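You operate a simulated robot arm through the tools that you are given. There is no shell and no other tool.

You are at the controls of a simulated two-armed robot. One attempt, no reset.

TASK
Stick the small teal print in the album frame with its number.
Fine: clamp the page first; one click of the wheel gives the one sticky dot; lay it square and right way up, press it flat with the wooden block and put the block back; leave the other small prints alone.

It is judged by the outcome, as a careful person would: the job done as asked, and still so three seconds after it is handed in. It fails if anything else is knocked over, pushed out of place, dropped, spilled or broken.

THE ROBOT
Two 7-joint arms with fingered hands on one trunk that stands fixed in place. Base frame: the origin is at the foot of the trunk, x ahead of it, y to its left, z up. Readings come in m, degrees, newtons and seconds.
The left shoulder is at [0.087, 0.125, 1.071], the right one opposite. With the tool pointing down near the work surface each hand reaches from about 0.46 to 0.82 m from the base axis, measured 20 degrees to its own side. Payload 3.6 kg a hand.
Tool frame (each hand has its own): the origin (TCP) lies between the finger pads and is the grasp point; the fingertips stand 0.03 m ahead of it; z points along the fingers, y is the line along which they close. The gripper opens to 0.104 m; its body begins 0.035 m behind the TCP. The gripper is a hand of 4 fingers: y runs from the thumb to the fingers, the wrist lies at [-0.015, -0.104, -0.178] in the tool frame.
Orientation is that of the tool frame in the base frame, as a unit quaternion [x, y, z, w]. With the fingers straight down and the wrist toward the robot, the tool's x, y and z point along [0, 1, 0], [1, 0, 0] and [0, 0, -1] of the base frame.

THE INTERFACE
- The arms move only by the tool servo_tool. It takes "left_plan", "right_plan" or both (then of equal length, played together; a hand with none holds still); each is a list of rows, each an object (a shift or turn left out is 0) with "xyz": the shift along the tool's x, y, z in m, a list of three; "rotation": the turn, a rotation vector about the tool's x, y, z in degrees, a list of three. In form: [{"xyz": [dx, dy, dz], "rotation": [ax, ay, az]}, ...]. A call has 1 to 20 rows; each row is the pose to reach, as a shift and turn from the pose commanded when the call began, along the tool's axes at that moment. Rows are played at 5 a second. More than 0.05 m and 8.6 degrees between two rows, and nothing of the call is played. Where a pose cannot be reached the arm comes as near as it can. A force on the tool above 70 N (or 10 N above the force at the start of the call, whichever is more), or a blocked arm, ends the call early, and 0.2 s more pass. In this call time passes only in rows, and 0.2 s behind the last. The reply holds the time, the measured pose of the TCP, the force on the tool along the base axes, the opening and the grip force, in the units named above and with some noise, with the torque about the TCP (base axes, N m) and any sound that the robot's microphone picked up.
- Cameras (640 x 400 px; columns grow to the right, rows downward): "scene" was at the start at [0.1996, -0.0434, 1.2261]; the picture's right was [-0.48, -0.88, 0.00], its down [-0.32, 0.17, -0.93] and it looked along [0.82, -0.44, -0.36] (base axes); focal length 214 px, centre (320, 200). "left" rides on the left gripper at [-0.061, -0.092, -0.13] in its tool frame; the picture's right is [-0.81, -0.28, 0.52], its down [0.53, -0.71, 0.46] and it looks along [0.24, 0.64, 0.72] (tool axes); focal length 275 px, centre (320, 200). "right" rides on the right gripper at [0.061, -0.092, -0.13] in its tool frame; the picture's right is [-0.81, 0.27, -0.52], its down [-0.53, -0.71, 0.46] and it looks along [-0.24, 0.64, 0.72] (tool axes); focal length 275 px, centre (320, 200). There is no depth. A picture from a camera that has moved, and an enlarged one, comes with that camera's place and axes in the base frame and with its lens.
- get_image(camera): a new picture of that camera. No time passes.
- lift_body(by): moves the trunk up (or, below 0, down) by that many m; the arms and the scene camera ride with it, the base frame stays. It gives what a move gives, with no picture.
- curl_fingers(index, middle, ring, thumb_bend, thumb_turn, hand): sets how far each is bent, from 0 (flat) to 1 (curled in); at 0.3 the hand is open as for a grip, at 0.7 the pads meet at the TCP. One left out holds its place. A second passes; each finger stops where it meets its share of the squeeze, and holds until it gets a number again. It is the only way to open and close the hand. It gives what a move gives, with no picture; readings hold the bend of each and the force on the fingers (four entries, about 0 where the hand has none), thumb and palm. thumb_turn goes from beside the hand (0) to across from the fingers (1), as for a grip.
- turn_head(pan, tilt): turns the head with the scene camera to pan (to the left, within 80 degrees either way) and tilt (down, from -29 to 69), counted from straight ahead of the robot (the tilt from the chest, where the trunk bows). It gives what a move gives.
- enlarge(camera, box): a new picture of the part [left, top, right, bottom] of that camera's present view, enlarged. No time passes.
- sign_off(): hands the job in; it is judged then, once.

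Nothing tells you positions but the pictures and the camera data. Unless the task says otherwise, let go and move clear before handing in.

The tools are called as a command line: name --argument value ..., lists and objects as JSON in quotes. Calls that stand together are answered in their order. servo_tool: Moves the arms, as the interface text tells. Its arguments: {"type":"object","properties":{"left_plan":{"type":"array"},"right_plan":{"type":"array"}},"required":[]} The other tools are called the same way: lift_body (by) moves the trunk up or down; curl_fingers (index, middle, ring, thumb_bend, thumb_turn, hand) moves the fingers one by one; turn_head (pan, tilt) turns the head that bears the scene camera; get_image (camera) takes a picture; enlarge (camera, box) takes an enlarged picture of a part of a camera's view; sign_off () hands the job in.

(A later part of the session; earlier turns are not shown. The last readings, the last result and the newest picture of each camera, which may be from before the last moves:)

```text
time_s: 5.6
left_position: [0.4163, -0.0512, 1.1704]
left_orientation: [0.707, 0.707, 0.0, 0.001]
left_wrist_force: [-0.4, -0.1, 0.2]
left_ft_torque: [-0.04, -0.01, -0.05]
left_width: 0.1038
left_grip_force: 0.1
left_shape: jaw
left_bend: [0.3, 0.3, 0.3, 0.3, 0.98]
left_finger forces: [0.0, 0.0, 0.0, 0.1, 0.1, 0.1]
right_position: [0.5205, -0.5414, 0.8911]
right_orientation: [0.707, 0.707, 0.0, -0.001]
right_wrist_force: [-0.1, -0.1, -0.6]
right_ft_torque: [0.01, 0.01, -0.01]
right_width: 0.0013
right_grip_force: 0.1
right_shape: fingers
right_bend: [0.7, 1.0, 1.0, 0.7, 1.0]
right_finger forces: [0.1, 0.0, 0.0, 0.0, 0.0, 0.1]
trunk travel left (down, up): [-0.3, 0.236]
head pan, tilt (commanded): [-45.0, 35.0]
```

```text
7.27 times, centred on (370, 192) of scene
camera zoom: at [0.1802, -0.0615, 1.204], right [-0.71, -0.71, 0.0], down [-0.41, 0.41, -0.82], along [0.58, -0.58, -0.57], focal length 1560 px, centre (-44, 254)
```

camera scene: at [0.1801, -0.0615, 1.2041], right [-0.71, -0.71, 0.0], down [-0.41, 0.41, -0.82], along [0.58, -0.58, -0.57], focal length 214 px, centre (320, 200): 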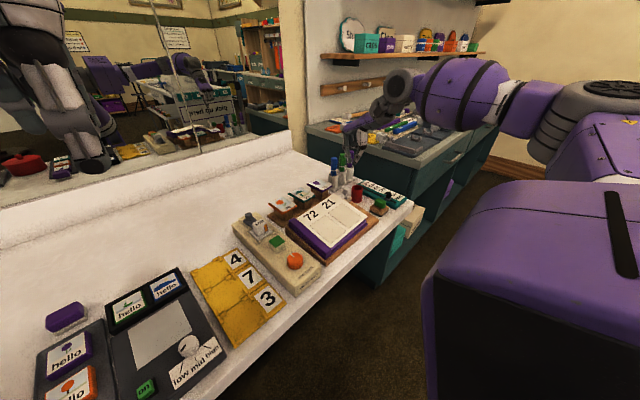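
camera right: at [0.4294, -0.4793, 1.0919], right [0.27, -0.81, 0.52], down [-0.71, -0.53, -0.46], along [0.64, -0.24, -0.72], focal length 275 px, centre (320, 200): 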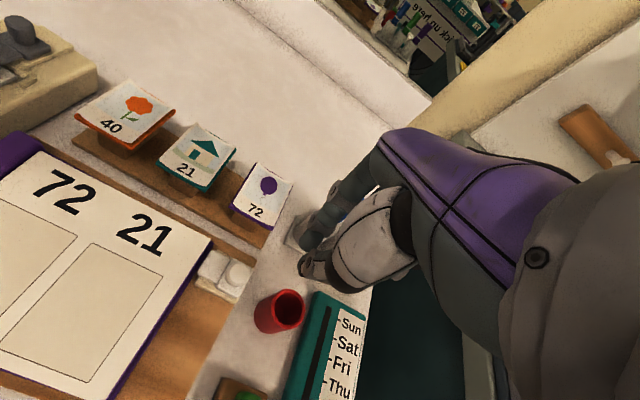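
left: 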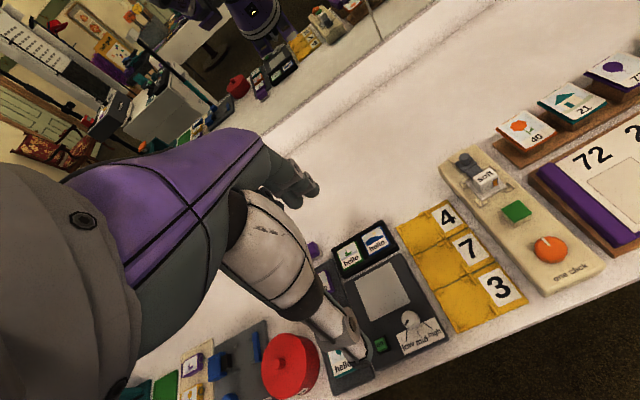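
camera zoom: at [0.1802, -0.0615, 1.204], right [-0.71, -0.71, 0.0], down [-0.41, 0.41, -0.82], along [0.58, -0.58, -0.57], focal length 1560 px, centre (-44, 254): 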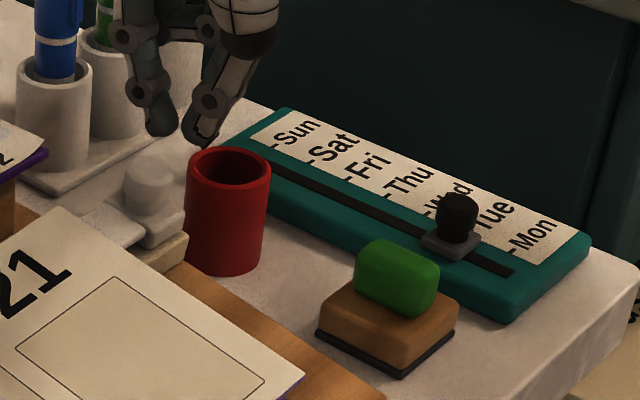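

The pinch hangs between knob and cup with the tips still above both. I'll go down the last centimetre (tip about z 0.848) with a slight shift away from the cup.

servo_tool --right_plan '[{"xyz": [0.003, 0.0, 0.005]}, {"xyz": [0.003, 0.0, 0.01]}, {"xyz": [0.003, 0.0, 0.014]}]'

enlarge --camera "right" --box '[200, 200, 340, 300]'

enlarge --camera "scene" --box '[335, 170, 385, 210]'

```text
time_s: 6.4
left_position: [0.4165, -0.0514, 1.1706]
left_orientation: [0.707, 0.707, 0.0, 0.0]
left_wrist_force: [0.8, 0.0, 0.0]
left_ft_torque: [0.03, -0.01, -0.02]
left_width: 0.1036
left_grip_force: 0.1
left_shape: jaw
left_bend: [0.3, 0.3, 0.3, 0.3, 0.98]
left_finger forces: [0.1, 0.1, 0.0, 0.0, 0.0, 0.1]
right_position: [0.5213, -0.5375, 0.8761]
right_orientation: [0.708, 0.706, 0.0, 0.0]
right_wrist_force: [-0.2, -0.1, -0.2]
right_ft_torque: [-0.01, 0.0, 0.04]
right_width: 0.0012
right_grip_force: 0.0
right_shape: fingers
right_bend: [0.7, 1.0, 1.0, 0.7, 1.0]
right_finger forces: [0.0, 0.0, 0.0, 0.0, 0.0, 0.0]
trunk travel left (down, up): [-0.3, 0.236]
head pan, tilt (commanded): [-45.0, 35.0]
```

```text
4.00 times, centred on (270, 250) of right
camera zoom: at [0.4294, -0.4763, 1.0073], right [0.27, -0.81, 0.52], down [-0.71, -0.53, -0.46], along [0.64, -0.24, -0.72], focal length 1101 px, centre (520, 0)
```

zoom: 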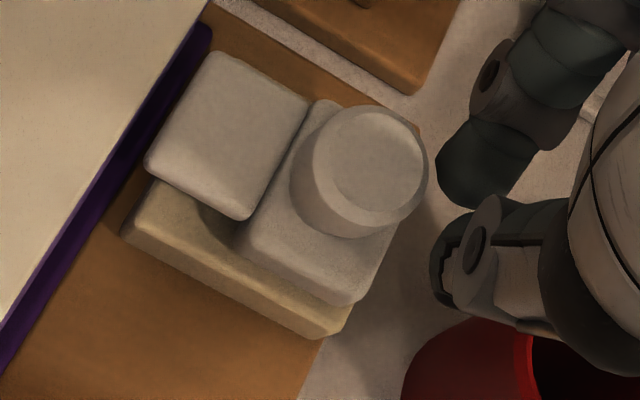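

```text
10.00 times, centred on (360, 190) of scene
camera zoom: at [0.1802, -0.0614, 1.204], right [-0.71, -0.71, 0.0], down [-0.41, 0.41, -0.82], along [0.58, -0.58, -0.57], focal length 2145 px, centre (-80, 300)
```

zoom: 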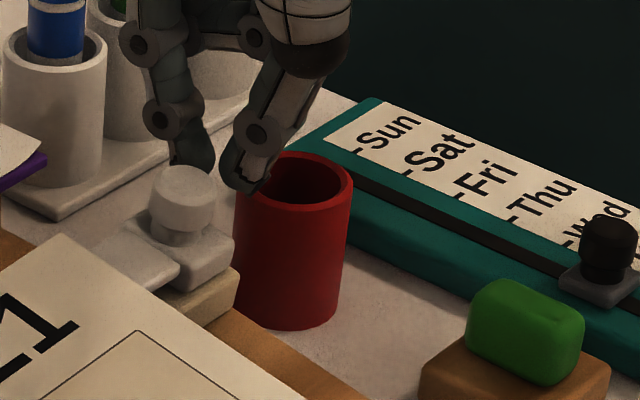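

The tips are level with the knob cap and clear of the cup. Now I push slowly left (+y), watching the force.

servo_tool --right_plan '[{"xyz": [0.003, 0.0, 0.0]}, {"xyz": [0.006, 0.0, 0.0]}, {"xyz": [0.009, 0.0, 0.0]}, {"xyz": [0.012, 0.0, 0.0]}]'

enlarge --camera "right" --box '[200, 200, 340, 300]'

```text
time_s: 7.4
left_position: [0.4167, -0.0507, 1.1699]
left_orientation: [0.707, 0.707, 0.0, 0.001]
left_wrist_force: [-0.4, 0.1, 0.1]
left_ft_torque: [-0.02, 0.02, 0.0]
left_width: 0.1036
left_grip_force: 0.0
left_shape: jaw
left_bend: [0.3, 0.3, 0.3, 0.3, 0.98]
left_finger forces: [0.0, 0.0, 0.1, 0.0, 0.0, 0.0]
right_position: [0.5212, -0.5264, 0.8759]
right_orientation: [0.707, 0.707, 0.0, 0.0]
right_wrist_force: [0.1, -0.6, 0.3]
right_ft_torque: [0.01, -0.02, 0.01]
right_width: 0.0013
right_grip_force: 0.1
right_shape: fingers
right_bend: [0.7, 1.0, 1.0, 0.7, 1.0]
right_finger forces: [0.5, 0.0, 0.0, 0.1, 0.0, 0.0]
trunk travel left (down, up): [-0.3, 0.236]
head pan, tilt (commanded): [-45.0, 35.0]
```

```text
4.00 times, centred on (270, 250) of right
camera zoom: at [0.4295, -0.4642, 1.0074], right [0.28, -0.81, 0.52], down [-0.71, -0.53, -0.46], along [0.64, -0.24, -0.72], focal length 1101 px, centre (520, 0)
```

zoom: 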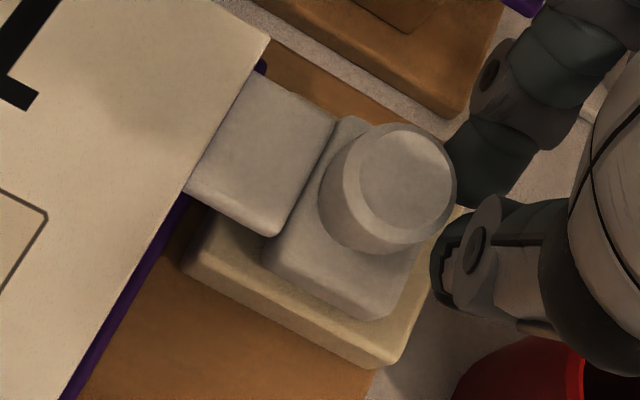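

The slider moves easily. The jaw is just reaching the page edge; before pushing on I check whether it rides above the page.

enlarge --camera "scene" --box '[335, 180, 375, 205]'

enlarge --camera "right" --box '[230, 205, 290, 265]'

```text
16.00 times, centred on (355, 192) of scene
camera zoom: at [0.1802, -0.0614, 1.204], right [-0.71, -0.71, 0.0], down [-0.41, 0.41, -0.82], along [0.58, -0.58, -0.57], focal length 3432 px, centre (-240, 320)
```

zoom: 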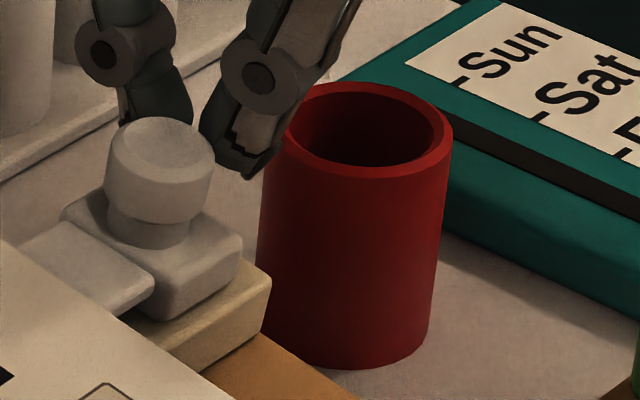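

```text
6.67 times, centred on (260, 235) of right
camera zoom: at [0.4295, -0.4642, 1.0074], right [0.28, -0.81, 0.52], down [-0.71, -0.53, -0.46], along [0.64, -0.24, -0.72], focal length 1835 px, centre (720, -33)
```

zoom: 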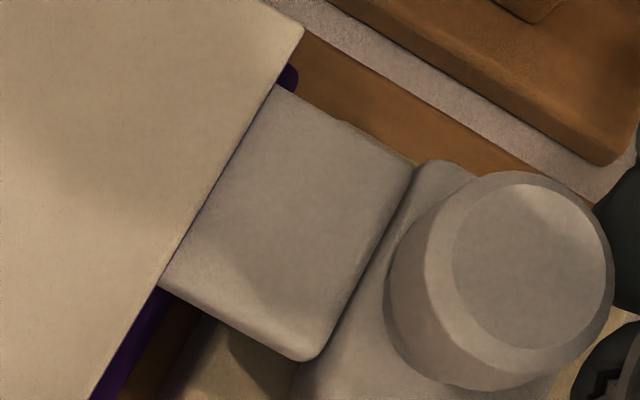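

The jaw slides freely with almost no force. I'll continue in small steps and watch how jaw and page meet.

servo_tool --right_plan '[{"xyz": [0.002, 0.0, 0.0]}, {"xyz": [0.004, 0.0, 0.0]}]'

enlarge --camera "right" --box '[200, 200, 340, 300]'

enlarge --camera "scene" --box '[335, 180, 375, 205]'

```text
time_s: 8.0
left_position: [0.417, -0.0505, 1.1702]
left_orientation: [0.707, 0.707, 0.0, 0.0]
left_wrist_force: [-0.3, 0.7, -0.6]
left_ft_torque: [0.03, 0.01, 0.01]
left_width: 0.1036
left_grip_force: 0.0
left_shape: jaw
left_bend: [0.3, 0.3, 0.3, 0.3, 0.98]
left_finger forces: [0.0, 0.0, 0.0, 0.0, 0.0, 0.1]
right_position: [0.5211, -0.5215, 0.8767]
right_orientation: [0.708, 0.706, 0.0, 0.0]
right_wrist_force: [-0.4, 0.1, -0.4]
right_ft_torque: [-0.03, 0.0, 0.0]
right_width: 0.0014
right_grip_force: 0.8
right_shape: fingers
right_bend: [0.7, 1.0, 1.0, 0.7, 1.0]
right_finger forces: [0.3, 0.0, 0.0, 0.0, 0.1, 0.0]
trunk travel left (down, up): [-0.3, 0.236]
head pan, tilt (commanded): [-45.0, 35.0]
```

```text
4.00 times, centred on (270, 250) of right
camera zoom: at [0.4296, -0.4606, 1.0072], right [0.27, -0.81, 0.52], down [-0.71, -0.53, -0.46], along [0.64, -0.24, -0.72], focal length 1101 px, centre (520, 0)
```

zoom: 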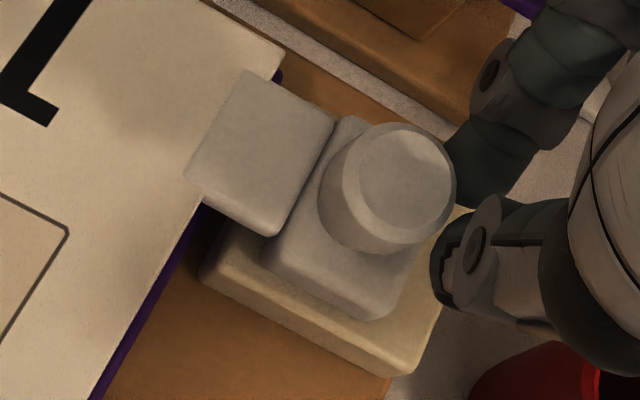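

```text
16.00 times, centred on (355, 192) of scene
camera zoom: at [0.1802, -0.0614, 1.204], right [-0.71, -0.71, 0.0], down [-0.41, 0.41, -0.82], along [0.58, -0.58, -0.57], focal length 3432 px, centre (-240, 320)
```

zoom: 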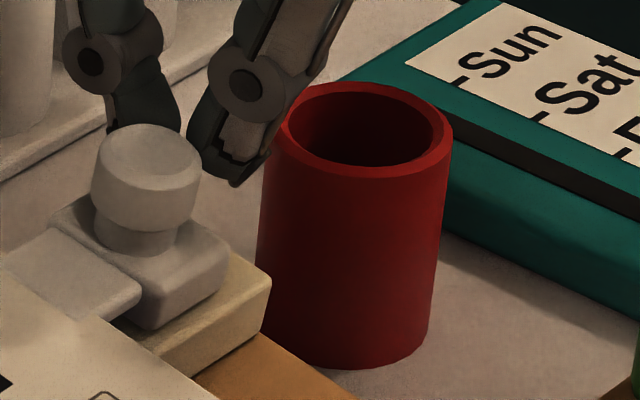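

The jaw now rides over the page edge, as hoped. I keep pushing in small steps to its end stop.

servo_tool --right_plan '[{"xyz": [0.002, 0.0, 0.0]}, {"xyz": [0.004, 0.0, 0.0]}, {"xyz": [0.006, 0.0, 0.0]}]'

enlarge --camera "right" --box '[200, 200, 340, 300]'

```text
time_s: 8.8
left_position: [0.4168, -0.0499, 1.1715]
left_orientation: [0.707, 0.707, 0.0, 0.0]
left_wrist_force: [0.4, 0.4, -0.9]
left_ft_torque: [-0.02, 0.02, 0.06]
left_width: 0.1035
left_grip_force: 0.0
left_shape: jaw
left_bend: [0.3, 0.3, 0.3, 0.3, 0.98]
left_finger forces: [0.0, 0.1, 0.1, 0.0, 0.0, 0.0]
right_position: [0.5211, -0.5152, 0.8757]
right_orientation: [0.707, 0.708, 0.0, 0.0]
right_wrist_force: [-0.4, 0.4, 0.2]
right_ft_torque: [-0.01, -0.02, 0.0]
right_width: 0.0014
right_grip_force: 0.1
right_shape: fingers
right_bend: [0.7, 1.0, 1.0, 0.7, 1.0]
right_finger forces: [0.1, 0.0, 0.0, 0.0, 0.0, 0.1]
trunk travel left (down, up): [-0.3, 0.236]
head pan, tilt (commanded): [-45.0, 35.0]
```

```text
4.00 times, centred on (270, 250) of right
camera zoom: at [0.4295, -0.4543, 1.0073], right [0.27, -0.81, 0.52], down [-0.71, -0.53, -0.46], along [0.64, -0.24, -0.72], focal length 1101 px, centre (520, 0)
```

zoom: 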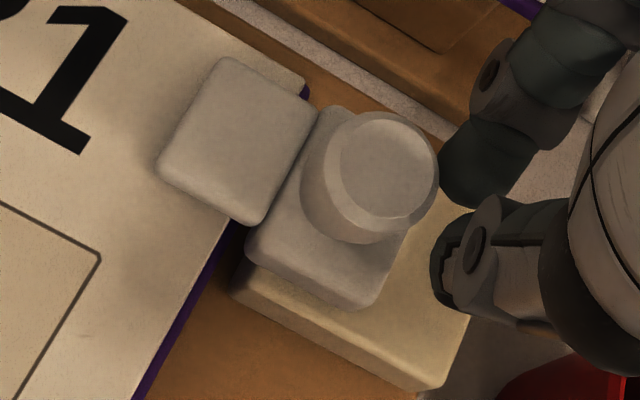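

The jaw moved on ahead of the finger (it seems to have gone home). I push a few more millimetres to check that it is at its stop.

servo_tool --right_plan '[{"xyz": [0.002, 0.0, 0.0]}, {"xyz": [0.004, 0.0, 0.0]}, {"xyz": [0.005, 0.0, 0.0]}]'

enlarge --camera "right" --box '[200, 200, 340, 300]'

```text
time_s: 9.6
left_position: [0.4177, -0.0503, 1.1699]
left_orientation: [0.707, 0.707, 0.001, 0.0]
left_wrist_force: [0.0, -0.6, -0.1]
left_ft_torque: [0.0, -0.05, 0.01]
left_width: 0.1037
left_grip_force: 0.0
left_shape: jaw
left_bend: [0.3, 0.3, 0.3, 0.3, 0.98]
left_finger forces: [0.0, 0.0, 0.0, 0.1, 0.0, 0.0]
right_position: [0.5203, -0.5107, 0.8762]
right_orientation: [0.706, 0.708, 0.0, 0.0]
right_wrist_force: [-0.1, -2.5, 0.3]
right_ft_torque: [-0.07, 0.01, 0.01]
right_width: 0.0012
right_grip_force: 0.7
right_shape: fingers
right_bend: [0.7, 1.0, 1.0, 0.7, 1.0]
right_finger forces: [1.9, 0.0, 0.0, 0.0, 0.2, 0.0]
trunk travel left (down, up): [-0.3, 0.236]
head pan, tilt (commanded): [-45.0, 35.0]
```

```text
4.00 times, centred on (270, 250) of right
camera zoom: at [0.4295, -0.4495, 1.0073], right [0.27, -0.81, 0.52], down [-0.71, -0.53, -0.46], along [0.64, -0.24, -0.72], focal length 1101 px, centre (520, 0)
```

zoom: 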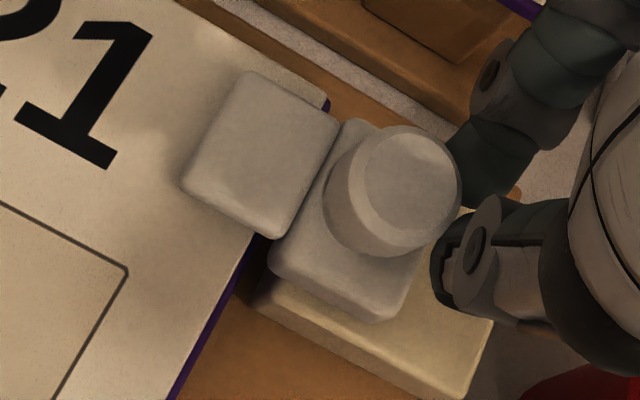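

The jaw is at its stop over the page corner (force rises, no further motion): the page is clamped. I back off and raise the hand.

servo_tool --right_plan '[{"xyz": [-0.006, 0.0, 0.0]}, {"xyz": [-0.012, 0.0, -0.005]}, {"xyz": [-0.012, 0.0, -0.04]}, {"xyz": [-0.012, 0.0, -0.08]}, {"xyz": [-0.012, 0.0, -0.12]}]'

get_image --camera "right"

enlarge --camera "scene" --box '[300, 160, 420, 260]'

```text
time_s: 10.8
left_position: [0.4165, -0.05, 1.1703]
left_orientation: [0.707, 0.707, 0.0, 0.001]
left_wrist_force: [0.7, 0.4, 0.3]
left_ft_torque: [0.0, 0.0, 0.03]
left_width: 0.1036
left_grip_force: 0.1
left_shape: jaw
left_bend: [0.3, 0.3, 0.3, 0.3, 0.98]
left_finger forces: [0.0, 0.0, 0.1, 0.1, 0.0, 0.0]
right_position: [0.5198, -0.5239, 0.9975]
right_orientation: [0.707, 0.707, -0.001, -0.001]
right_wrist_force: [0.0, -0.1, -0.8]
right_ft_torque: [-0.01, 0.01, -0.02]
right_width: 0.0015
right_grip_force: 0.1
right_shape: fingers
right_bend: [0.7, 1.0, 1.0, 0.7, 1.0]
right_finger forces: [0.1, 0.0, 0.1, 0.0, 0.1, 0.0]
trunk travel left (down, up): [-0.3, 0.236]
head pan, tilt (commanded): [-45.0, 35.0]
```

```text
taken
camera right: at [0.4295, -0.4623, 1.1276], right [0.28, -0.81, 0.52], down [-0.71, -0.53, -0.46], along [0.64, -0.24, -0.73], focal length 275 px, centre (320, 200)
```

right: 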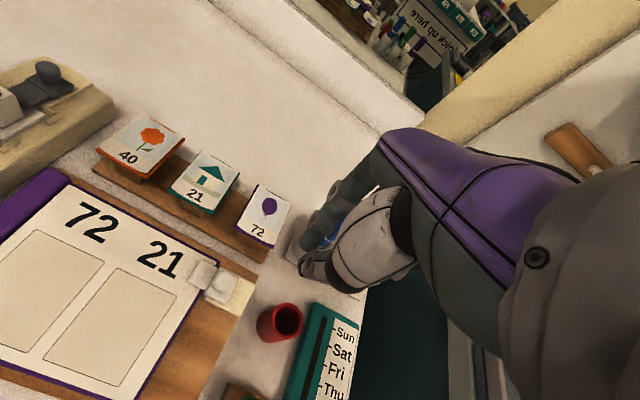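

```text
4.00 times, centred on (360, 210) of scene
camera zoom: at [0.18, -0.061, 1.2041], right [-0.71, -0.71, 0.0], down [-0.41, 0.41, -0.82], along [0.58, -0.58, -0.57], focal length 858 px, centre (160, 160)
```

zoom: 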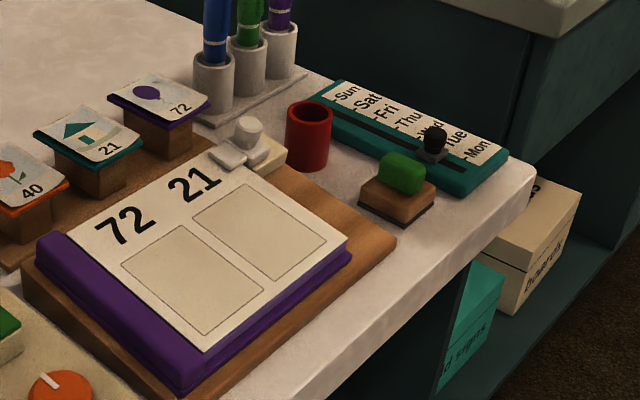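

The page is clamped and the cup is untouched. Next is the wheel at about [0.434, -0.241, 0.835]. I'll first slide the left arm out to the left, then bring the right hand over the dispenser turned so that it closes across the dispenser's width.

servo_tool --left_plan '[{"xyz": [0.05, 0.0, 0.0]}, {"xyz": [0.1, 0.0, 0.0]}, {"xyz": [0.15, 0.0, 0.0]}, {"xyz": [0.19, 0.0, 0.0]}]'

servo_tool --right_plan '[{"xyz": [0.026, -0.008, -0.005], "rotation": [0, 0, -8]}, {"xyz": [0.052, -0.016, -0.01], "rotation": [0, 0, -16]}, {"xyz": [0.078, -0.024, -0.02], "rotation": [0, 0, -24]}, {"xyz": [0.104, -0.032, -0.03], "rotation": [0, 0, -32]}, {"xyz": [0.13, -0.04, -0.03], "rotation": [0, 0, -40]}, {"xyz": [0.156, -0.048, -0.03], "rotation": [0, 0, -48]}, {"xyz": [0.182, -0.056, -0.03], "rotation": [0, 0, -56]}, {"xyz": [0.208, -0.064, -0.03], "rotation": [0, 0, -64]}, {"xyz": [0.234, -0.072, -0.03], "rotation": [0, 0, -72]}, {"xyz": [0.26, -0.08, -0.03], "rotation": [0, 0, -80]}, {"xyz": [0.283, -0.086, -0.03], "rotation": [0, 0, -88]}]'

get_image --camera "right"

get_image --camera "scene"

```text
time_s: 11.8
left_position: [0.4172, 0.1418, 1.1687]
left_orientation: [0.708, 0.707, 0.0, -0.001]
left_wrist_force: [-0.3, 0.3, 0.3]
left_ft_torque: [0.0, 0.01, 0.0]
left_width: 0.1039
left_grip_force: 0.0
left_shape: jaw
left_bend: [0.3, 0.3, 0.3, 0.3, 0.98]
left_finger forces: [0.1, 0.1, 0.0, 0.0, 0.0, 0.0]
right_position: [0.5208, -0.5231, 0.9962]
right_orientation: [0.708, 0.707, 0.0, 0.0]
right_wrist_force: [0.1, 0.5, -0.5]
right_ft_torque: [-0.03, 0.0, 0.01]
right_width: 0.0012
right_grip_force: 0.0
right_shape: fingers
right_bend: [0.7, 1.0, 1.0, 0.7, 1.0]
right_finger forces: [0.0, 0.0, 0.1, 0.0, 0.0, 0.0]
trunk travel left (down, up): [-0.3, 0.236]
head pan, tilt (commanded): [-45.0, 35.0]
```

```text
time_s: 14.2
left_position: [0.418, 0.1405, 1.1706]
left_orientation: [0.707, 0.707, 0.0, 0.0]
left_wrist_force: [0.2, -0.9, -0.4]
left_ft_torque: [-0.01, -0.01, 0.02]
left_width: 0.1039
left_grip_force: 0.0
left_shape: jaw
left_bend: [0.3, 0.3, 0.3, 0.3, 0.98]
left_finger forces: [0.0, 0.1, 0.0, 0.1, 0.1, 0.0]
right_position: [0.4345, -0.2408, 1.0262]
right_orientation: [0.016, 1.0, 0.0, 0.0]
right_wrist_force: [-0.4, -0.6, -0.6]
right_ft_torque: [-0.04, 0.01, -0.01]
right_width: 0.0014
right_grip_force: 0.1
right_shape: fingers
right_bend: [0.7, 1.0, 1.0, 0.7, 1.0]
right_finger forces: [0.0, 0.0, 0.1, 0.1, 0.0, 0.0]
trunk travel left (down, up): [-0.3, 0.236]
head pan, tilt (commanded): [-45.0, 35.0]
```

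```text
taken
camera right: at [0.3712, -0.329, 1.1574], right [0.82, 0.25, 0.52], down [0.51, -0.73, -0.46], along [0.26, 0.64, -0.72], focal length 275 px, centre (320, 200)
```

right: 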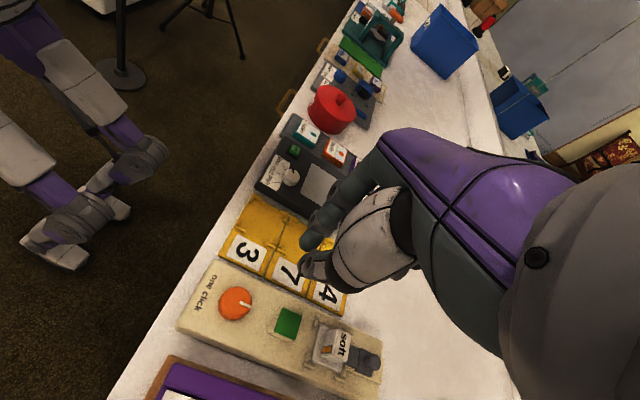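

```text
taken
camera scene: at [0.1803, -0.0611, 1.204], right [-0.71, -0.71, 0.0], down [-0.41, 0.41, -0.82], along [0.58, -0.58, -0.57], focal length 214 px, centre (320, 200)
```

scene: 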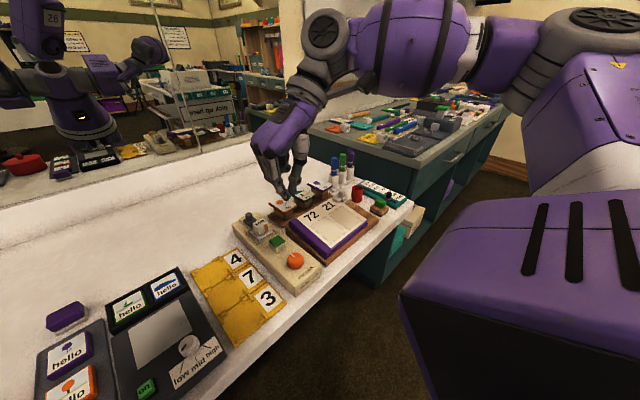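

enlarge --camera "right" --box '[170, 240, 350, 390]'

enlarge --camera "scene" --box '[225, 190, 335, 300]'

```text
2.67 times, centred on (260, 315) of right
camera zoom: at [0.3712, -0.329, 1.1574], right [0.82, 0.25, 0.52], down [0.51, -0.73, -0.46], along [0.26, 0.64, -0.72], focal length 734 px, centre (480, -107)
```

zoom: 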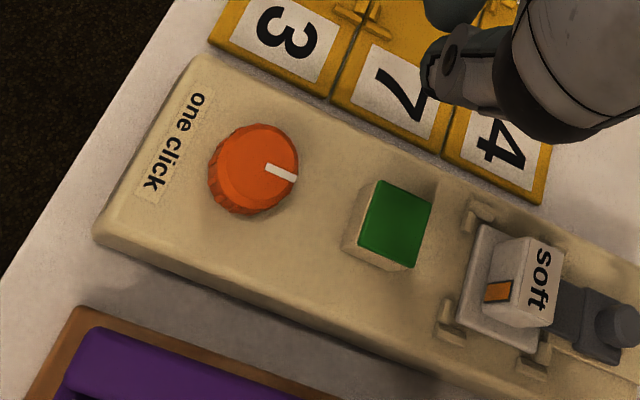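

```text
3.64 times, centred on (280, 245) of scene
camera zoom: at [0.1803, -0.0611, 1.204], right [-0.71, -0.71, 0.0], down [-0.41, 0.41, -0.82], along [0.58, -0.58, -0.57], focal length 780 px, centre (466, 36)
```

zoom: 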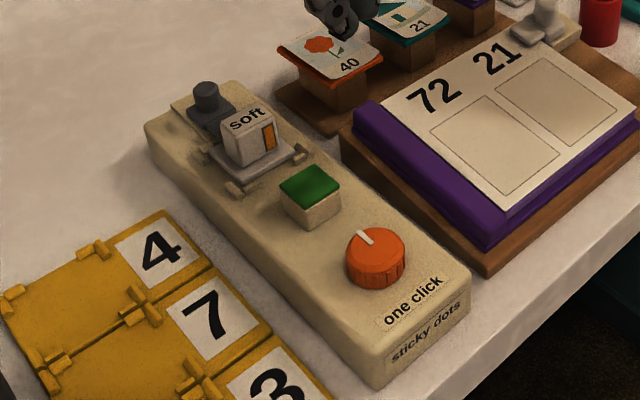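

The wheel centre is at about [0.435, -0.239], radius about 19 mm, mark pointing away from the robot. I open the index–thumb pinch to a bit over the wheel's width while still high.

curl_fingers --hand "right" --index 0.48 --thumb_bend 0.48

servo_tool --right_plan '[{"xyz": [0.003, 0.002, 0.04]}, {"xyz": [0.003, 0.002, 0.08]}, {"xyz": [0.003, 0.002, 0.12]}]'

enlarge --camera "right" --box '[140, 150, 400, 400]'

enlarge --camera "scene" --box '[225, 170, 355, 300]'

```text
time_s: 15.2
left_position: [0.4177, 0.1404, 1.1704]
left_orientation: [0.707, 0.707, 0.0, 0.0]
left_wrist_force: [-0.5, 1.5, 0.2]
left_ft_torque: [-0.03, 0.0, 0.01]
left_width: 0.1038
left_grip_force: 0.1
left_shape: jaw
left_bend: [0.3, 0.3, 0.3, 0.3, 0.98]
left_finger forces: [0.1, 0.0, 0.0, 0.0, 0.0, 0.1]
right_position: [0.4353, -0.2394, 1.0255]
right_orientation: [0.018, 1.0, 0.0, -0.001]
right_wrist_force: [0.0, 0.3, -0.6]
right_ft_torque: [-0.01, 0.01, -0.04]
right_width: 0.0565
right_grip_force: 0.1
right_shape: fingers
right_bend: [0.48, 1.0, 1.0, 0.48, 1.0]
right_finger forces: [0.0, 0.0, 0.0, 0.0, 0.0, 0.0]
trunk travel left (down, up): [-0.3, 0.236]
head pan, tilt (commanded): [-45.0, 35.0]
```

```text
time_s: 16.0
left_position: [0.4181, 0.1398, 1.1701]
left_orientation: [0.707, 0.708, 0.0, -0.001]
left_wrist_force: [0.7, 0.2, 0.2]
left_ft_torque: [0.0, 0.01, 0.01]
left_width: 0.1037
left_grip_force: 0.0
left_shape: jaw
left_bend: [0.3, 0.3, 0.3, 0.3, 0.98]
left_finger forces: [0.0, 0.1, 0.0, 0.0, 0.1, 0.0]
right_position: [0.4319, -0.2375, 0.9051]
right_orientation: [0.017, 1.0, 0.0, 0.001]
right_wrist_force: [0.0, -0.4, 0.3]
right_ft_torque: [0.0, 0.0, 0.01]
right_width: 0.0566
right_grip_force: 0.0
right_shape: fingers
right_bend: [0.48, 1.0, 1.0, 0.48, 1.0]
right_finger forces: [0.1, 0.0, 0.0, 0.0, 0.0, 0.0]
trunk travel left (down, up): [-0.3, 0.236]
head pan, tilt (commanded): [-45.0, 35.0]
```

```text
1.60 times, centred on (270, 275) of right
camera zoom: at [0.3673, -0.3273, 1.0367], right [0.82, 0.25, 0.52], down [0.51, -0.73, -0.46], along [0.27, 0.64, -0.72], focal length 440 px, centre (400, 80)
```

zoom: 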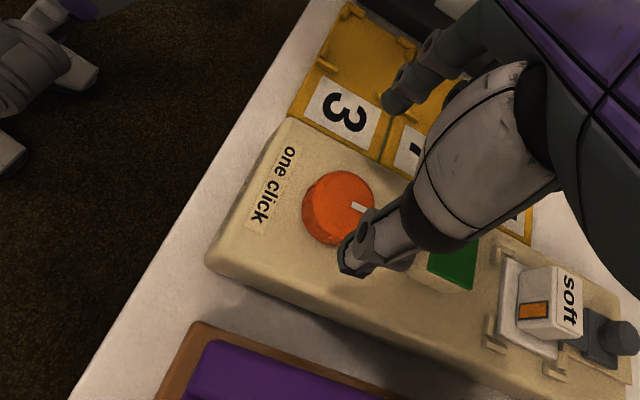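

```text
3.08 times, centred on (290, 235) of scene
camera zoom: at [0.1804, -0.0616, 1.204], right [-0.71, -0.71, 0.0], down [-0.41, 0.41, -0.82], along [0.58, -0.58, -0.57], focal length 660 px, centre (412, 92)
```

zoom: 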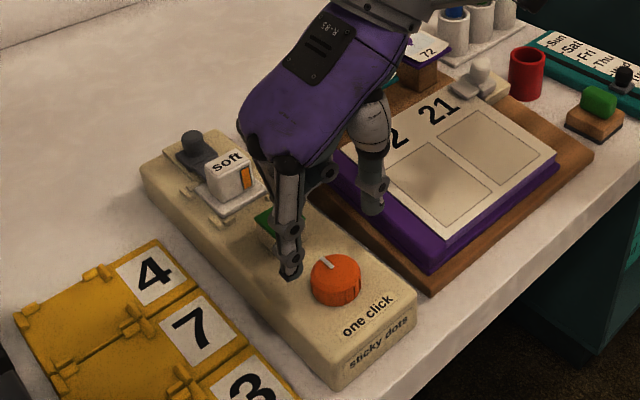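

The open pinch straddles the wheel, well centred. I lower it around the wheel.

servo_tool --right_plan '[{"xyz": [0.0, 0.0, 0.02]}, {"xyz": [0.0, 0.0, 0.035]}, {"xyz": [0.0, 0.0, 0.045]}]'

enlarge --camera "right" --box '[180, 180, 400, 400]'

enlarge --camera "scene" --box '[255, 220, 335, 290]'

```text
time_s: 16.8
left_position: [0.4178, 0.1411, 1.17]
left_orientation: [0.707, 0.707, 0.0, 0.0]
left_wrist_force: [0.4, 0.3, -0.7]
left_ft_torque: [-0.01, -0.02, -0.02]
left_width: 0.1036
left_grip_force: 0.0
left_shape: jaw
left_bend: [0.3, 0.3, 0.3, 0.3, 0.98]
left_finger forces: [0.0, 0.0, 0.0, 0.0, 0.0, 0.0]
right_position: [0.4313, -0.2371, 0.8612]
right_orientation: [0.017, 1.0, 0.001, 0.0]
right_wrist_force: [-0.2, -0.4, -0.4]
right_ft_torque: [0.04, 0.05, 0.0]
right_width: 0.0568
right_grip_force: 0.1
right_shape: fingers
right_bend: [0.48, 1.0, 1.0, 0.48, 1.0]
right_finger forces: [0.0, 0.1, 0.0, 0.1, 0.0, 0.0]
trunk travel left (down, up): [-0.3, 0.236]
head pan, tilt (commanded): [-45.0, 35.0]
```

```text
1.82 times, centred on (290, 290) of right
camera zoom: at [0.3683, -0.3272, 0.9921], right [0.82, 0.25, 0.52], down [0.51, -0.73, -0.46], along [0.27, 0.64, -0.72], focal length 500 px, centre (374, 36)
```

zoom: 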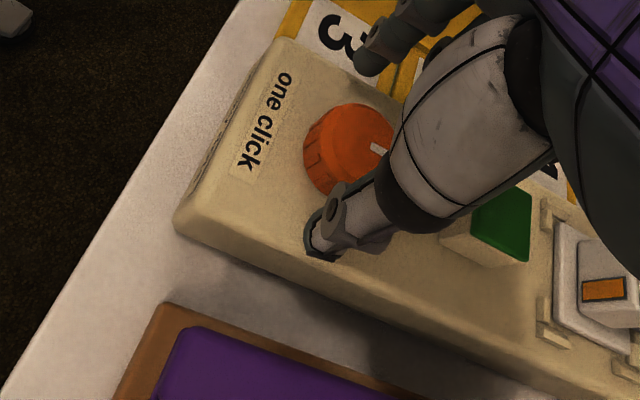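

```text
5.71 times, centred on (295, 255) of scene
camera zoom: at [0.1803, -0.0615, 1.204], right [-0.71, -0.71, 0.0], down [-0.41, 0.41, -0.82], along [0.58, -0.58, -0.57], focal length 1226 px, centre (463, -114)
```

zoom: 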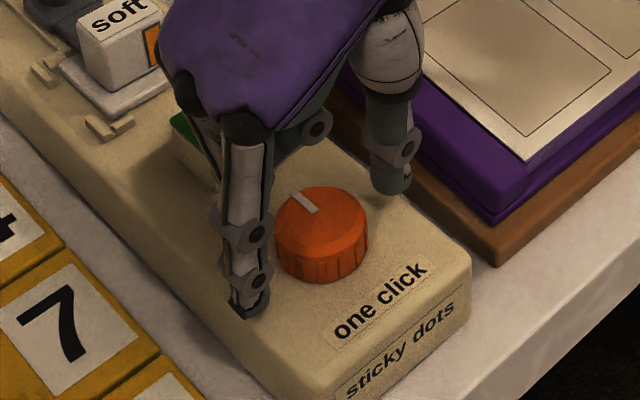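

The tips are beside the wheel without touching the box. I close gently on the wheel.

curl_fingers --hand "right" --index 0.6 --thumb_bend 0.6

enlarge --camera "right" --box '[180, 180, 400, 400]'

enlarge --camera "scene" --box '[255, 220, 335, 290]'

```text
time_s: 17.8
left_position: [0.4176, 0.1404, 1.1691]
left_orientation: [0.708, 0.706, 0.0, 0.0]
left_wrist_force: [-0.1, -0.5, 0.5]
left_ft_torque: [0.0, 0.01, -0.04]
left_width: 0.1039
left_grip_force: 0.1
left_shape: jaw
left_bend: [0.3, 0.3, 0.3, 0.3, 0.98]
left_finger forces: [0.0, 0.1, 0.0, 0.1, 0.0, 0.1]
right_position: [0.4325, -0.2375, 0.8616]
right_orientation: [0.017, 1.0, 0.0, 0.0]
right_wrist_force: [-0.1, -2.0, 0.0]
right_ft_torque: [-0.07, 0.02, -0.01]
right_width: 0.0306
right_grip_force: 1.4
right_shape: fingers
right_bend: [0.6, 1.0, 1.0, 0.57, 1.0]
right_finger forces: [0.1, 0.1, 0.0, 0.0, 2.5, 0.0]
trunk travel left (down, up): [-0.3, 0.236]
head pan, tilt (commanded): [-45.0, 35.0]
```

```text
1.82 times, centred on (290, 290) of right
camera zoom: at [0.3682, -0.3274, 0.9923], right [0.82, 0.25, 0.52], down [0.51, -0.73, -0.46], along [0.27, 0.64, -0.72], focal length 500 px, centre (374, 36)
```

zoom: 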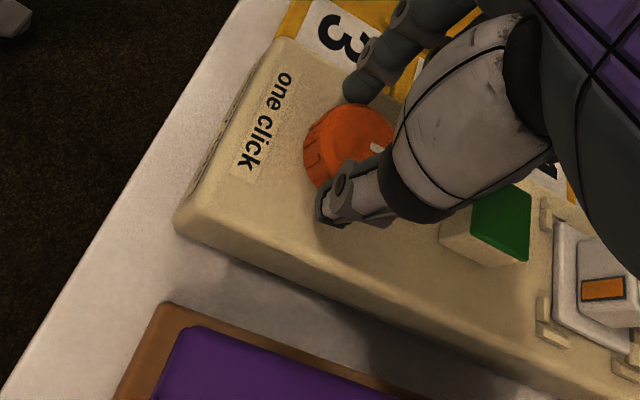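

```text
5.71 times, centred on (295, 255) of scene
camera zoom: at [0.1801, -0.0617, 1.204], right [-0.71, -0.71, 0.0], down [-0.41, 0.41, -0.82], along [0.58, -0.58, -0.57], focal length 1226 px, centre (463, -114)
```

zoom: 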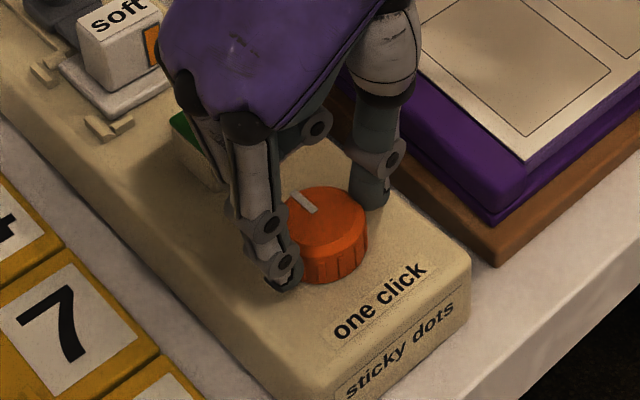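

The thumb is touching (2.5 N), the index not quite. I close the index a bit more.

curl_fingers --hand "right" --index 0.68

enlarge --camera "scene" --box '[255, 220, 335, 290]'

```text
time_s: 18.8
left_position: [0.417, 0.1409, 1.1697]
left_orientation: [0.707, 0.707, -0.001, -0.001]
left_wrist_force: [-0.2, 0.4, -0.3]
left_ft_torque: [-0.01, -0.02, 0.02]
left_width: 0.1037
left_grip_force: 0.0
left_shape: jaw
left_bend: [0.3, 0.3, 0.3, 0.3, 0.98]
left_finger forces: [0.1, 0.0, 0.0, 0.1, 0.0, 0.0]
right_position: [0.4322, -0.2369, 0.8604]
right_orientation: [0.017, 1.0, 0.0, 0.0]
right_wrist_force: [-1.1, 1.3, -1.2]
right_ft_torque: [0.04, 0.02, -0.02]
right_width: 0.0279
right_grip_force: 3.9
right_shape: fingers
right_bend: [0.62, 1.0, 1.0, 0.57, 1.0]
right_finger forces: [4.4, 0.1, 0.0, 0.1, 2.4, 0.1]
trunk travel left (down, up): [-0.3, 0.236]
head pan, tilt (commanded): [-45.0, 35.0]
```

```text
5.71 times, centred on (295, 255) of scene
camera zoom: at [0.1801, -0.0612, 1.2041], right [-0.71, -0.71, 0.0], down [-0.41, 0.41, -0.82], along [0.58, -0.58, -0.57], focal length 1226 px, centre (463, -114)
```

zoom: 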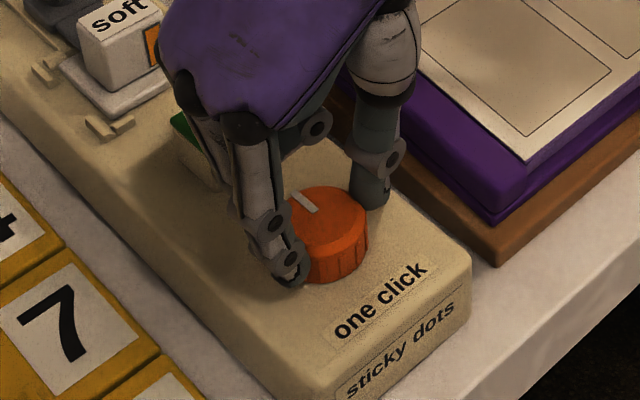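

Both pads are on the wheel. I'll turn clockwise in small steps and listen for the click.

servo_tool --right_plan '[{"xyz": [0, 0, 0], "rotation": [0, 0, 4]}, {"xyz": [0, 0.0003, 0], "rotation": [0, 0, 8]}, {"xyz": [-0.0003, 0.0005, 0], "rotation": [0, 0, 12]}]'

enlarge --camera "scene" --box '[255, 220, 335, 290]'

```text
time_s: 19.6
left_position: [0.4186, 0.1413, 1.1713]
left_orientation: [0.707, 0.707, 0.0, 0.0]
left_wrist_force: [-1.3, 0.6, 1.1]
left_ft_torque: [0.03, -0.01, -0.04]
left_width: 0.1036
left_grip_force: 0.0
left_shape: jaw
left_bend: [0.3, 0.3, 0.3, 0.3, 0.98]
left_finger forces: [0.0, 0.0, 0.0, 0.0, 0.0, 0.0]
right_position: [0.4329, -0.2375, 0.8613]
right_orientation: [0.123, 0.992, 0.0, 0.0]
right_wrist_force: [-1.4, 1.4, -2.0]
right_ft_torque: [0.03, 0.06, 0.01]
right_width: 0.0282
right_grip_force: 3.3
right_shape: fingers
right_bend: [0.62, 1.0, 1.0, 0.57, 1.0]
right_finger forces: [4.7, 0.1, 0.1, 0.0, 2.6, 0.0]
trunk travel left (down, up): [-0.3, 0.236]
head pan, tilt (commanded): [-45.0, 35.0]
```

```text
5.71 times, centred on (295, 255) of scene
camera zoom: at [0.18, -0.0613, 1.2041], right [-0.71, -0.71, 0.0], down [-0.41, 0.41, -0.82], along [0.58, -0.58, -0.57], focal length 1226 px, centre (463, -114)
```

zoom: 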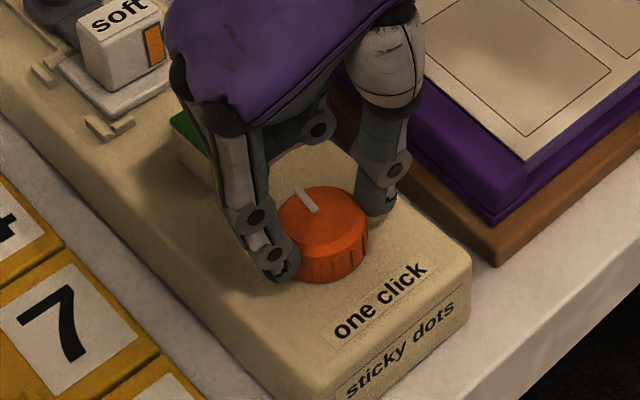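

servo_tool --right_plan '[{"xyz": [0, 0, 0], "rotation": [0, 0, 4]}, {"xyz": [0, 0.0003, 0], "rotation": [0, 0, 8]}]'

enlarge --camera "scene" --box '[255, 220, 335, 290]'

```text
time_s: 20.2
left_position: [0.417, 0.1403, 1.1709]
left_orientation: [0.707, 0.707, 0.0, 0.0]
left_wrist_force: [-0.1, 0.8, -1.0]
left_ft_torque: [0.0, -0.02, 0.01]
left_width: 0.1037
left_grip_force: 0.1
left_shape: jaw
left_bend: [0.3, 0.3, 0.3, 0.3, 0.98]
left_finger forces: [0.0, 0.0, 0.0, 0.0, 0.0, 0.0]
right_position: [0.4328, -0.2374, 0.8615]
right_orientation: [0.192, 0.981, 0.0, 0.0]
right_wrist_force: [0.5, 2.2, -1.4]
right_ft_torque: [0.05, 0.05, -0.01]
right_width: 0.0282
right_grip_force: 3.1
right_shape: fingers
right_bend: [0.62, 1.0, 1.0, 0.57, 1.0]
right_finger forces: [4.4, 0.0, 0.0, 0.0, 2.3, 0.0]
trunk travel left (down, up): [-0.3, 0.236]
head pan, tilt (commanded): [-45.0, 35.0]
```

```text
5.71 times, centred on (295, 255) of scene
camera zoom: at [0.1801, -0.0613, 1.2041], right [-0.71, -0.71, 0.0], down [-0.41, 0.41, -0.82], along [0.58, -0.58, -0.57], focal length 1226 px, centre (463, -114)
```

zoom: 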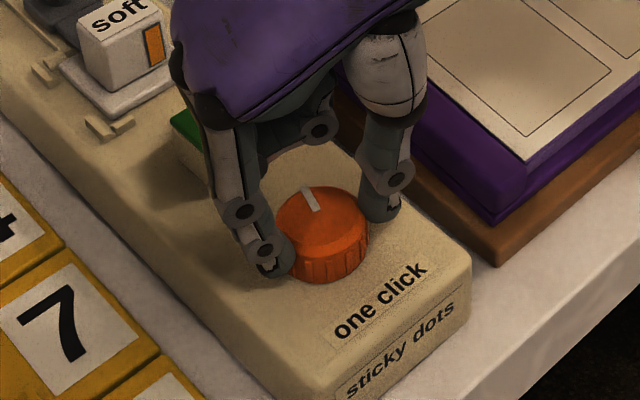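

The wheel turns with the hand (about 20° so far), no click yet. I continue in small steps.

servo_tool --right_plan '[{"xyz": [0, 0, 0], "rotation": [0, 0, 4]}, {"xyz": [0, 0.0003, 0], "rotation": [0, 0, 8]}]'

```text
time_s: 20.8
left_position: [0.4169, 0.1413, 1.17]
left_orientation: [0.706, 0.708, 0.001, 0.0]
left_wrist_force: [0.1, -0.8, -0.3]
left_ft_torque: [0.01, 0.02, 0.0]
left_width: 0.1037
left_grip_force: 0.0
left_shape: jaw
left_bend: [0.3, 0.3, 0.3, 0.3, 0.98]
left_finger forces: [0.0, 0.0, 0.0, 0.0, 0.1, 0.0]
right_position: [0.4333, -0.2364, 0.8617]
right_orientation: [0.26, 0.966, 0.0, 0.0]
right_wrist_force: [0.6, 2.1, -0.6]
right_ft_torque: [0.06, 0.0, 0.05]
right_width: 0.0279
right_grip_force: 3.0
right_shape: fingers
right_bend: [0.62, 1.0, 1.0, 0.57, 1.0]
right_finger forces: [4.3, 0.1, 0.1, 0.1, 2.3, 0.0]
trunk travel left (down, up): [-0.3, 0.236]
head pan, tilt (commanded): [-45.0, 35.0]
```

servo_tool --right_plan '[{"xyz": [0, 0, 0], "rotation": [0, 0, 4]}, {"xyz": [0, 0.0003, 0], "rotation": [0, 0, 7]}]'

enlarge --camera "scene" --box '[255, 220, 335, 290]'

```text
time_s: 21.4
left_position: [0.4173, 0.1403, 1.1691]
left_orientation: [0.707, 0.708, 0.0, 0.0]
left_wrist_force: [0.2, -0.1, 0.2]
left_ft_torque: [0.01, 0.03, 0.0]
left_width: 0.1036
left_grip_force: 0.0
left_shape: jaw
left_bend: [0.3, 0.3, 0.3, 0.3, 0.98]
left_finger forces: [0.0, 0.0, 0.0, 0.0, 0.0, 0.1]
right_position: [0.4331, -0.2363, 0.8614]
right_orientation: [0.318, 0.948, 0.0, 0.0]
right_wrist_force: [1.1, 0.4, -0.9]
right_ft_torque: [0.04, -0.06, 0.0]
right_width: 0.0279
right_grip_force: 3.8
right_shape: fingers
right_bend: [0.62, 1.0, 1.0, 0.57, 1.0]
right_finger forces: [4.0, 0.0, 0.1, 0.1, 2.4, 0.1]
trunk travel left (down, up): [-0.3, 0.236]
head pan, tilt (commanded): [-45.0, 35.0]
```

```text
5.71 times, centred on (295, 255) of scene
camera zoom: at [0.1803, -0.0613, 1.204], right [-0.71, -0.71, 0.0], down [-0.41, 0.41, -0.82], along [0.58, -0.58, -0.57], focal length 1226 px, centre (463, -114)
```

zoom: 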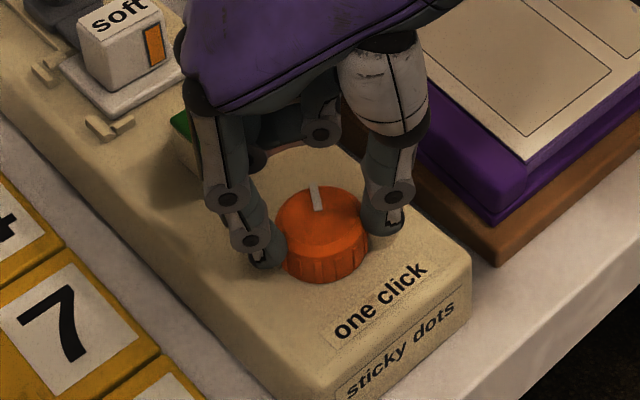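

The wheel has turned about 31° with the hand, still no click. I continue.

servo_tool --right_plan '[{"xyz": [0, 0, 0], "rotation": [0, 0, 3]}, {"xyz": [0, 0.0003, 0], "rotation": [0, 0, 6]}]'

enlarge --camera "scene" --box '[255, 220, 335, 290]'

```text
time_s: 22.0
left_position: [0.4165, 0.1421, 1.1699]
left_orientation: [0.708, 0.707, 0.0, 0.0]
left_wrist_force: [-0.1, 0.2, 0.0]
left_ft_torque: [0.01, -0.01, -0.01]
left_width: 0.1036
left_grip_force: 0.0
left_shape: jaw
left_bend: [0.3, 0.3, 0.3, 0.3, 0.98]
left_finger forces: [0.0, 0.1, 0.0, 0.0, 0.0, 0.1]
right_position: [0.4333, -0.2365, 0.8609]
right_orientation: [0.367, 0.93, 0.0, 0.0]
right_wrist_force: [2.4, 1.7, 1.2]
right_ft_torque: [0.02, -0.01, 0.03]
right_width: 0.0277
right_grip_force: 3.3
right_shape: fingers
right_bend: [0.62, 1.0, 1.0, 0.57, 1.0]
right_finger forces: [4.0, 0.1, 0.0, 0.0, 2.3, 0.0]
trunk travel left (down, up): [-0.3, 0.236]
head pan, tilt (commanded): [-45.0, 35.0]
```

```text
5.71 times, centred on (295, 255) of scene
camera zoom: at [0.1802, -0.0612, 1.2041], right [-0.71, -0.71, 0.0], down [-0.41, 0.41, -0.82], along [0.58, -0.58, -0.57], focal length 1226 px, centre (463, -114)
```

zoom: 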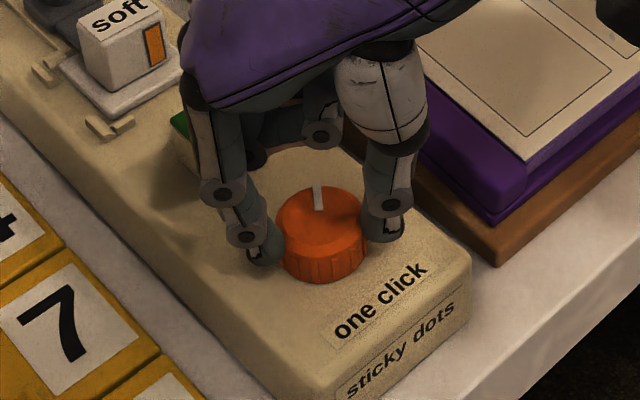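

servo_tool --right_plan '[{"xyz": [0, 0, 0], "rotation": [0, 0, 3]}, {"xyz": [0, 0.0003, 0], "rotation": [0, 0, 6]}]'

enlarge --camera "scene" --box '[255, 220, 335, 290]'

```text
time_s: 22.6
left_position: [0.417, 0.1406, 1.17]
left_orientation: [0.707, 0.707, 0.001, 0.0]
left_wrist_force: [0.2, -0.4, 0.1]
left_ft_torque: [-0.03, -0.01, -0.01]
left_width: 0.1041
left_grip_force: 0.0
left_shape: jaw
left_bend: [0.3, 0.3, 0.3, 0.3, 0.98]
left_finger forces: [0.0, 0.0, 0.1, 0.1, 0.0, 0.1]
right_position: [0.4325, -0.2358, 0.8616]
right_orientation: [0.416, 0.91, 0.0, 0.001]
right_wrist_force: [2.2, 0.4, -1.0]
right_ft_torque: [0.0, -0.02, 0.03]
right_width: 0.0274
right_grip_force: 3.2
right_shape: fingers
right_bend: [0.62, 1.0, 1.0, 0.57, 1.0]
right_finger forces: [3.8, 0.1, 0.0, 0.1, 2.4, 0.0]
trunk travel left (down, up): [-0.3, 0.236]
head pan, tilt (commanded): [-45.0, 35.0]
```

```text
5.71 times, centred on (295, 255) of scene
camera zoom: at [0.1803, -0.0614, 1.204], right [-0.71, -0.71, 0.0], down [-0.41, 0.41, -0.82], along [0.58, -0.58, -0.57], focal length 1226 px, centre (463, -114)
```

zoom: 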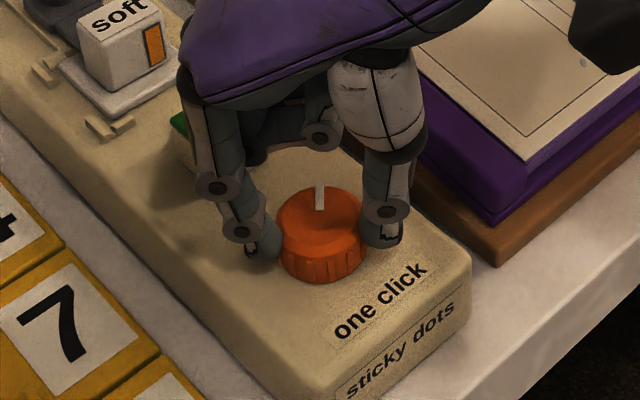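

I notice a small pale spot in the 21 frame on the page that was not there before. I look at it closely before turning any further.

enlarge --camera "scene" --box '[310, 195, 370, 245]'

enlarge --camera "right" --box '[170, 160, 410, 390]'

get_image --camera "scene"

```text
8.00 times, centred on (340, 220) of scene
camera zoom: at [0.1803, -0.0614, 1.204], right [-0.71, -0.71, 0.0], down [-0.41, 0.41, -0.82], along [0.58, -0.58, -0.57], focal length 1716 px, centre (160, 40)
```

zoom: 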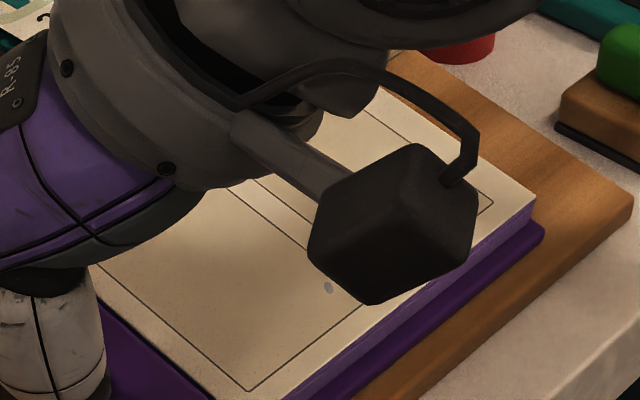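

```text
1.74 times, centred on (290, 275) of right
camera zoom: at [0.3238, -0.2494, 0.9923], right [0.74, -0.43, 0.52], down [-0.19, -0.87, -0.46], along [0.65, 0.24, -0.72], focal length 479 px, centre (372, 70)
```

zoom: 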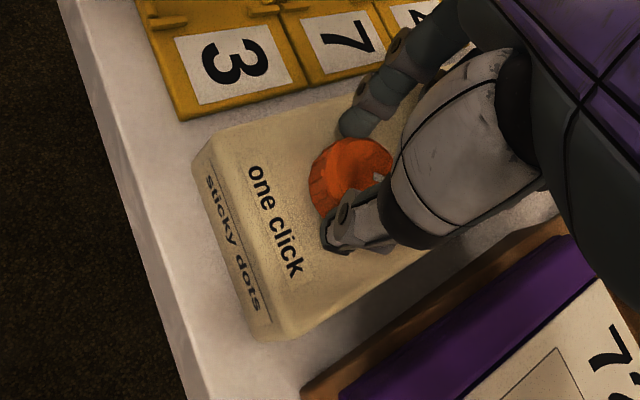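

```text
taken
camera scene: at [0.1803, -0.0614, 1.204], right [-0.71, -0.71, 0.0], down [-0.41, 0.41, -0.82], along [0.58, -0.58, -0.57], focal length 214 px, centre (320, 200)
```

scene: 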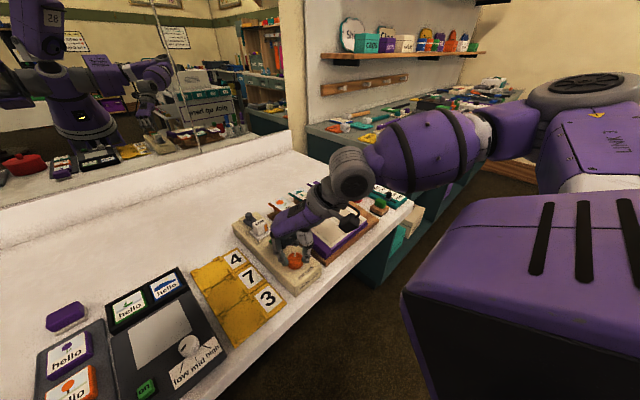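

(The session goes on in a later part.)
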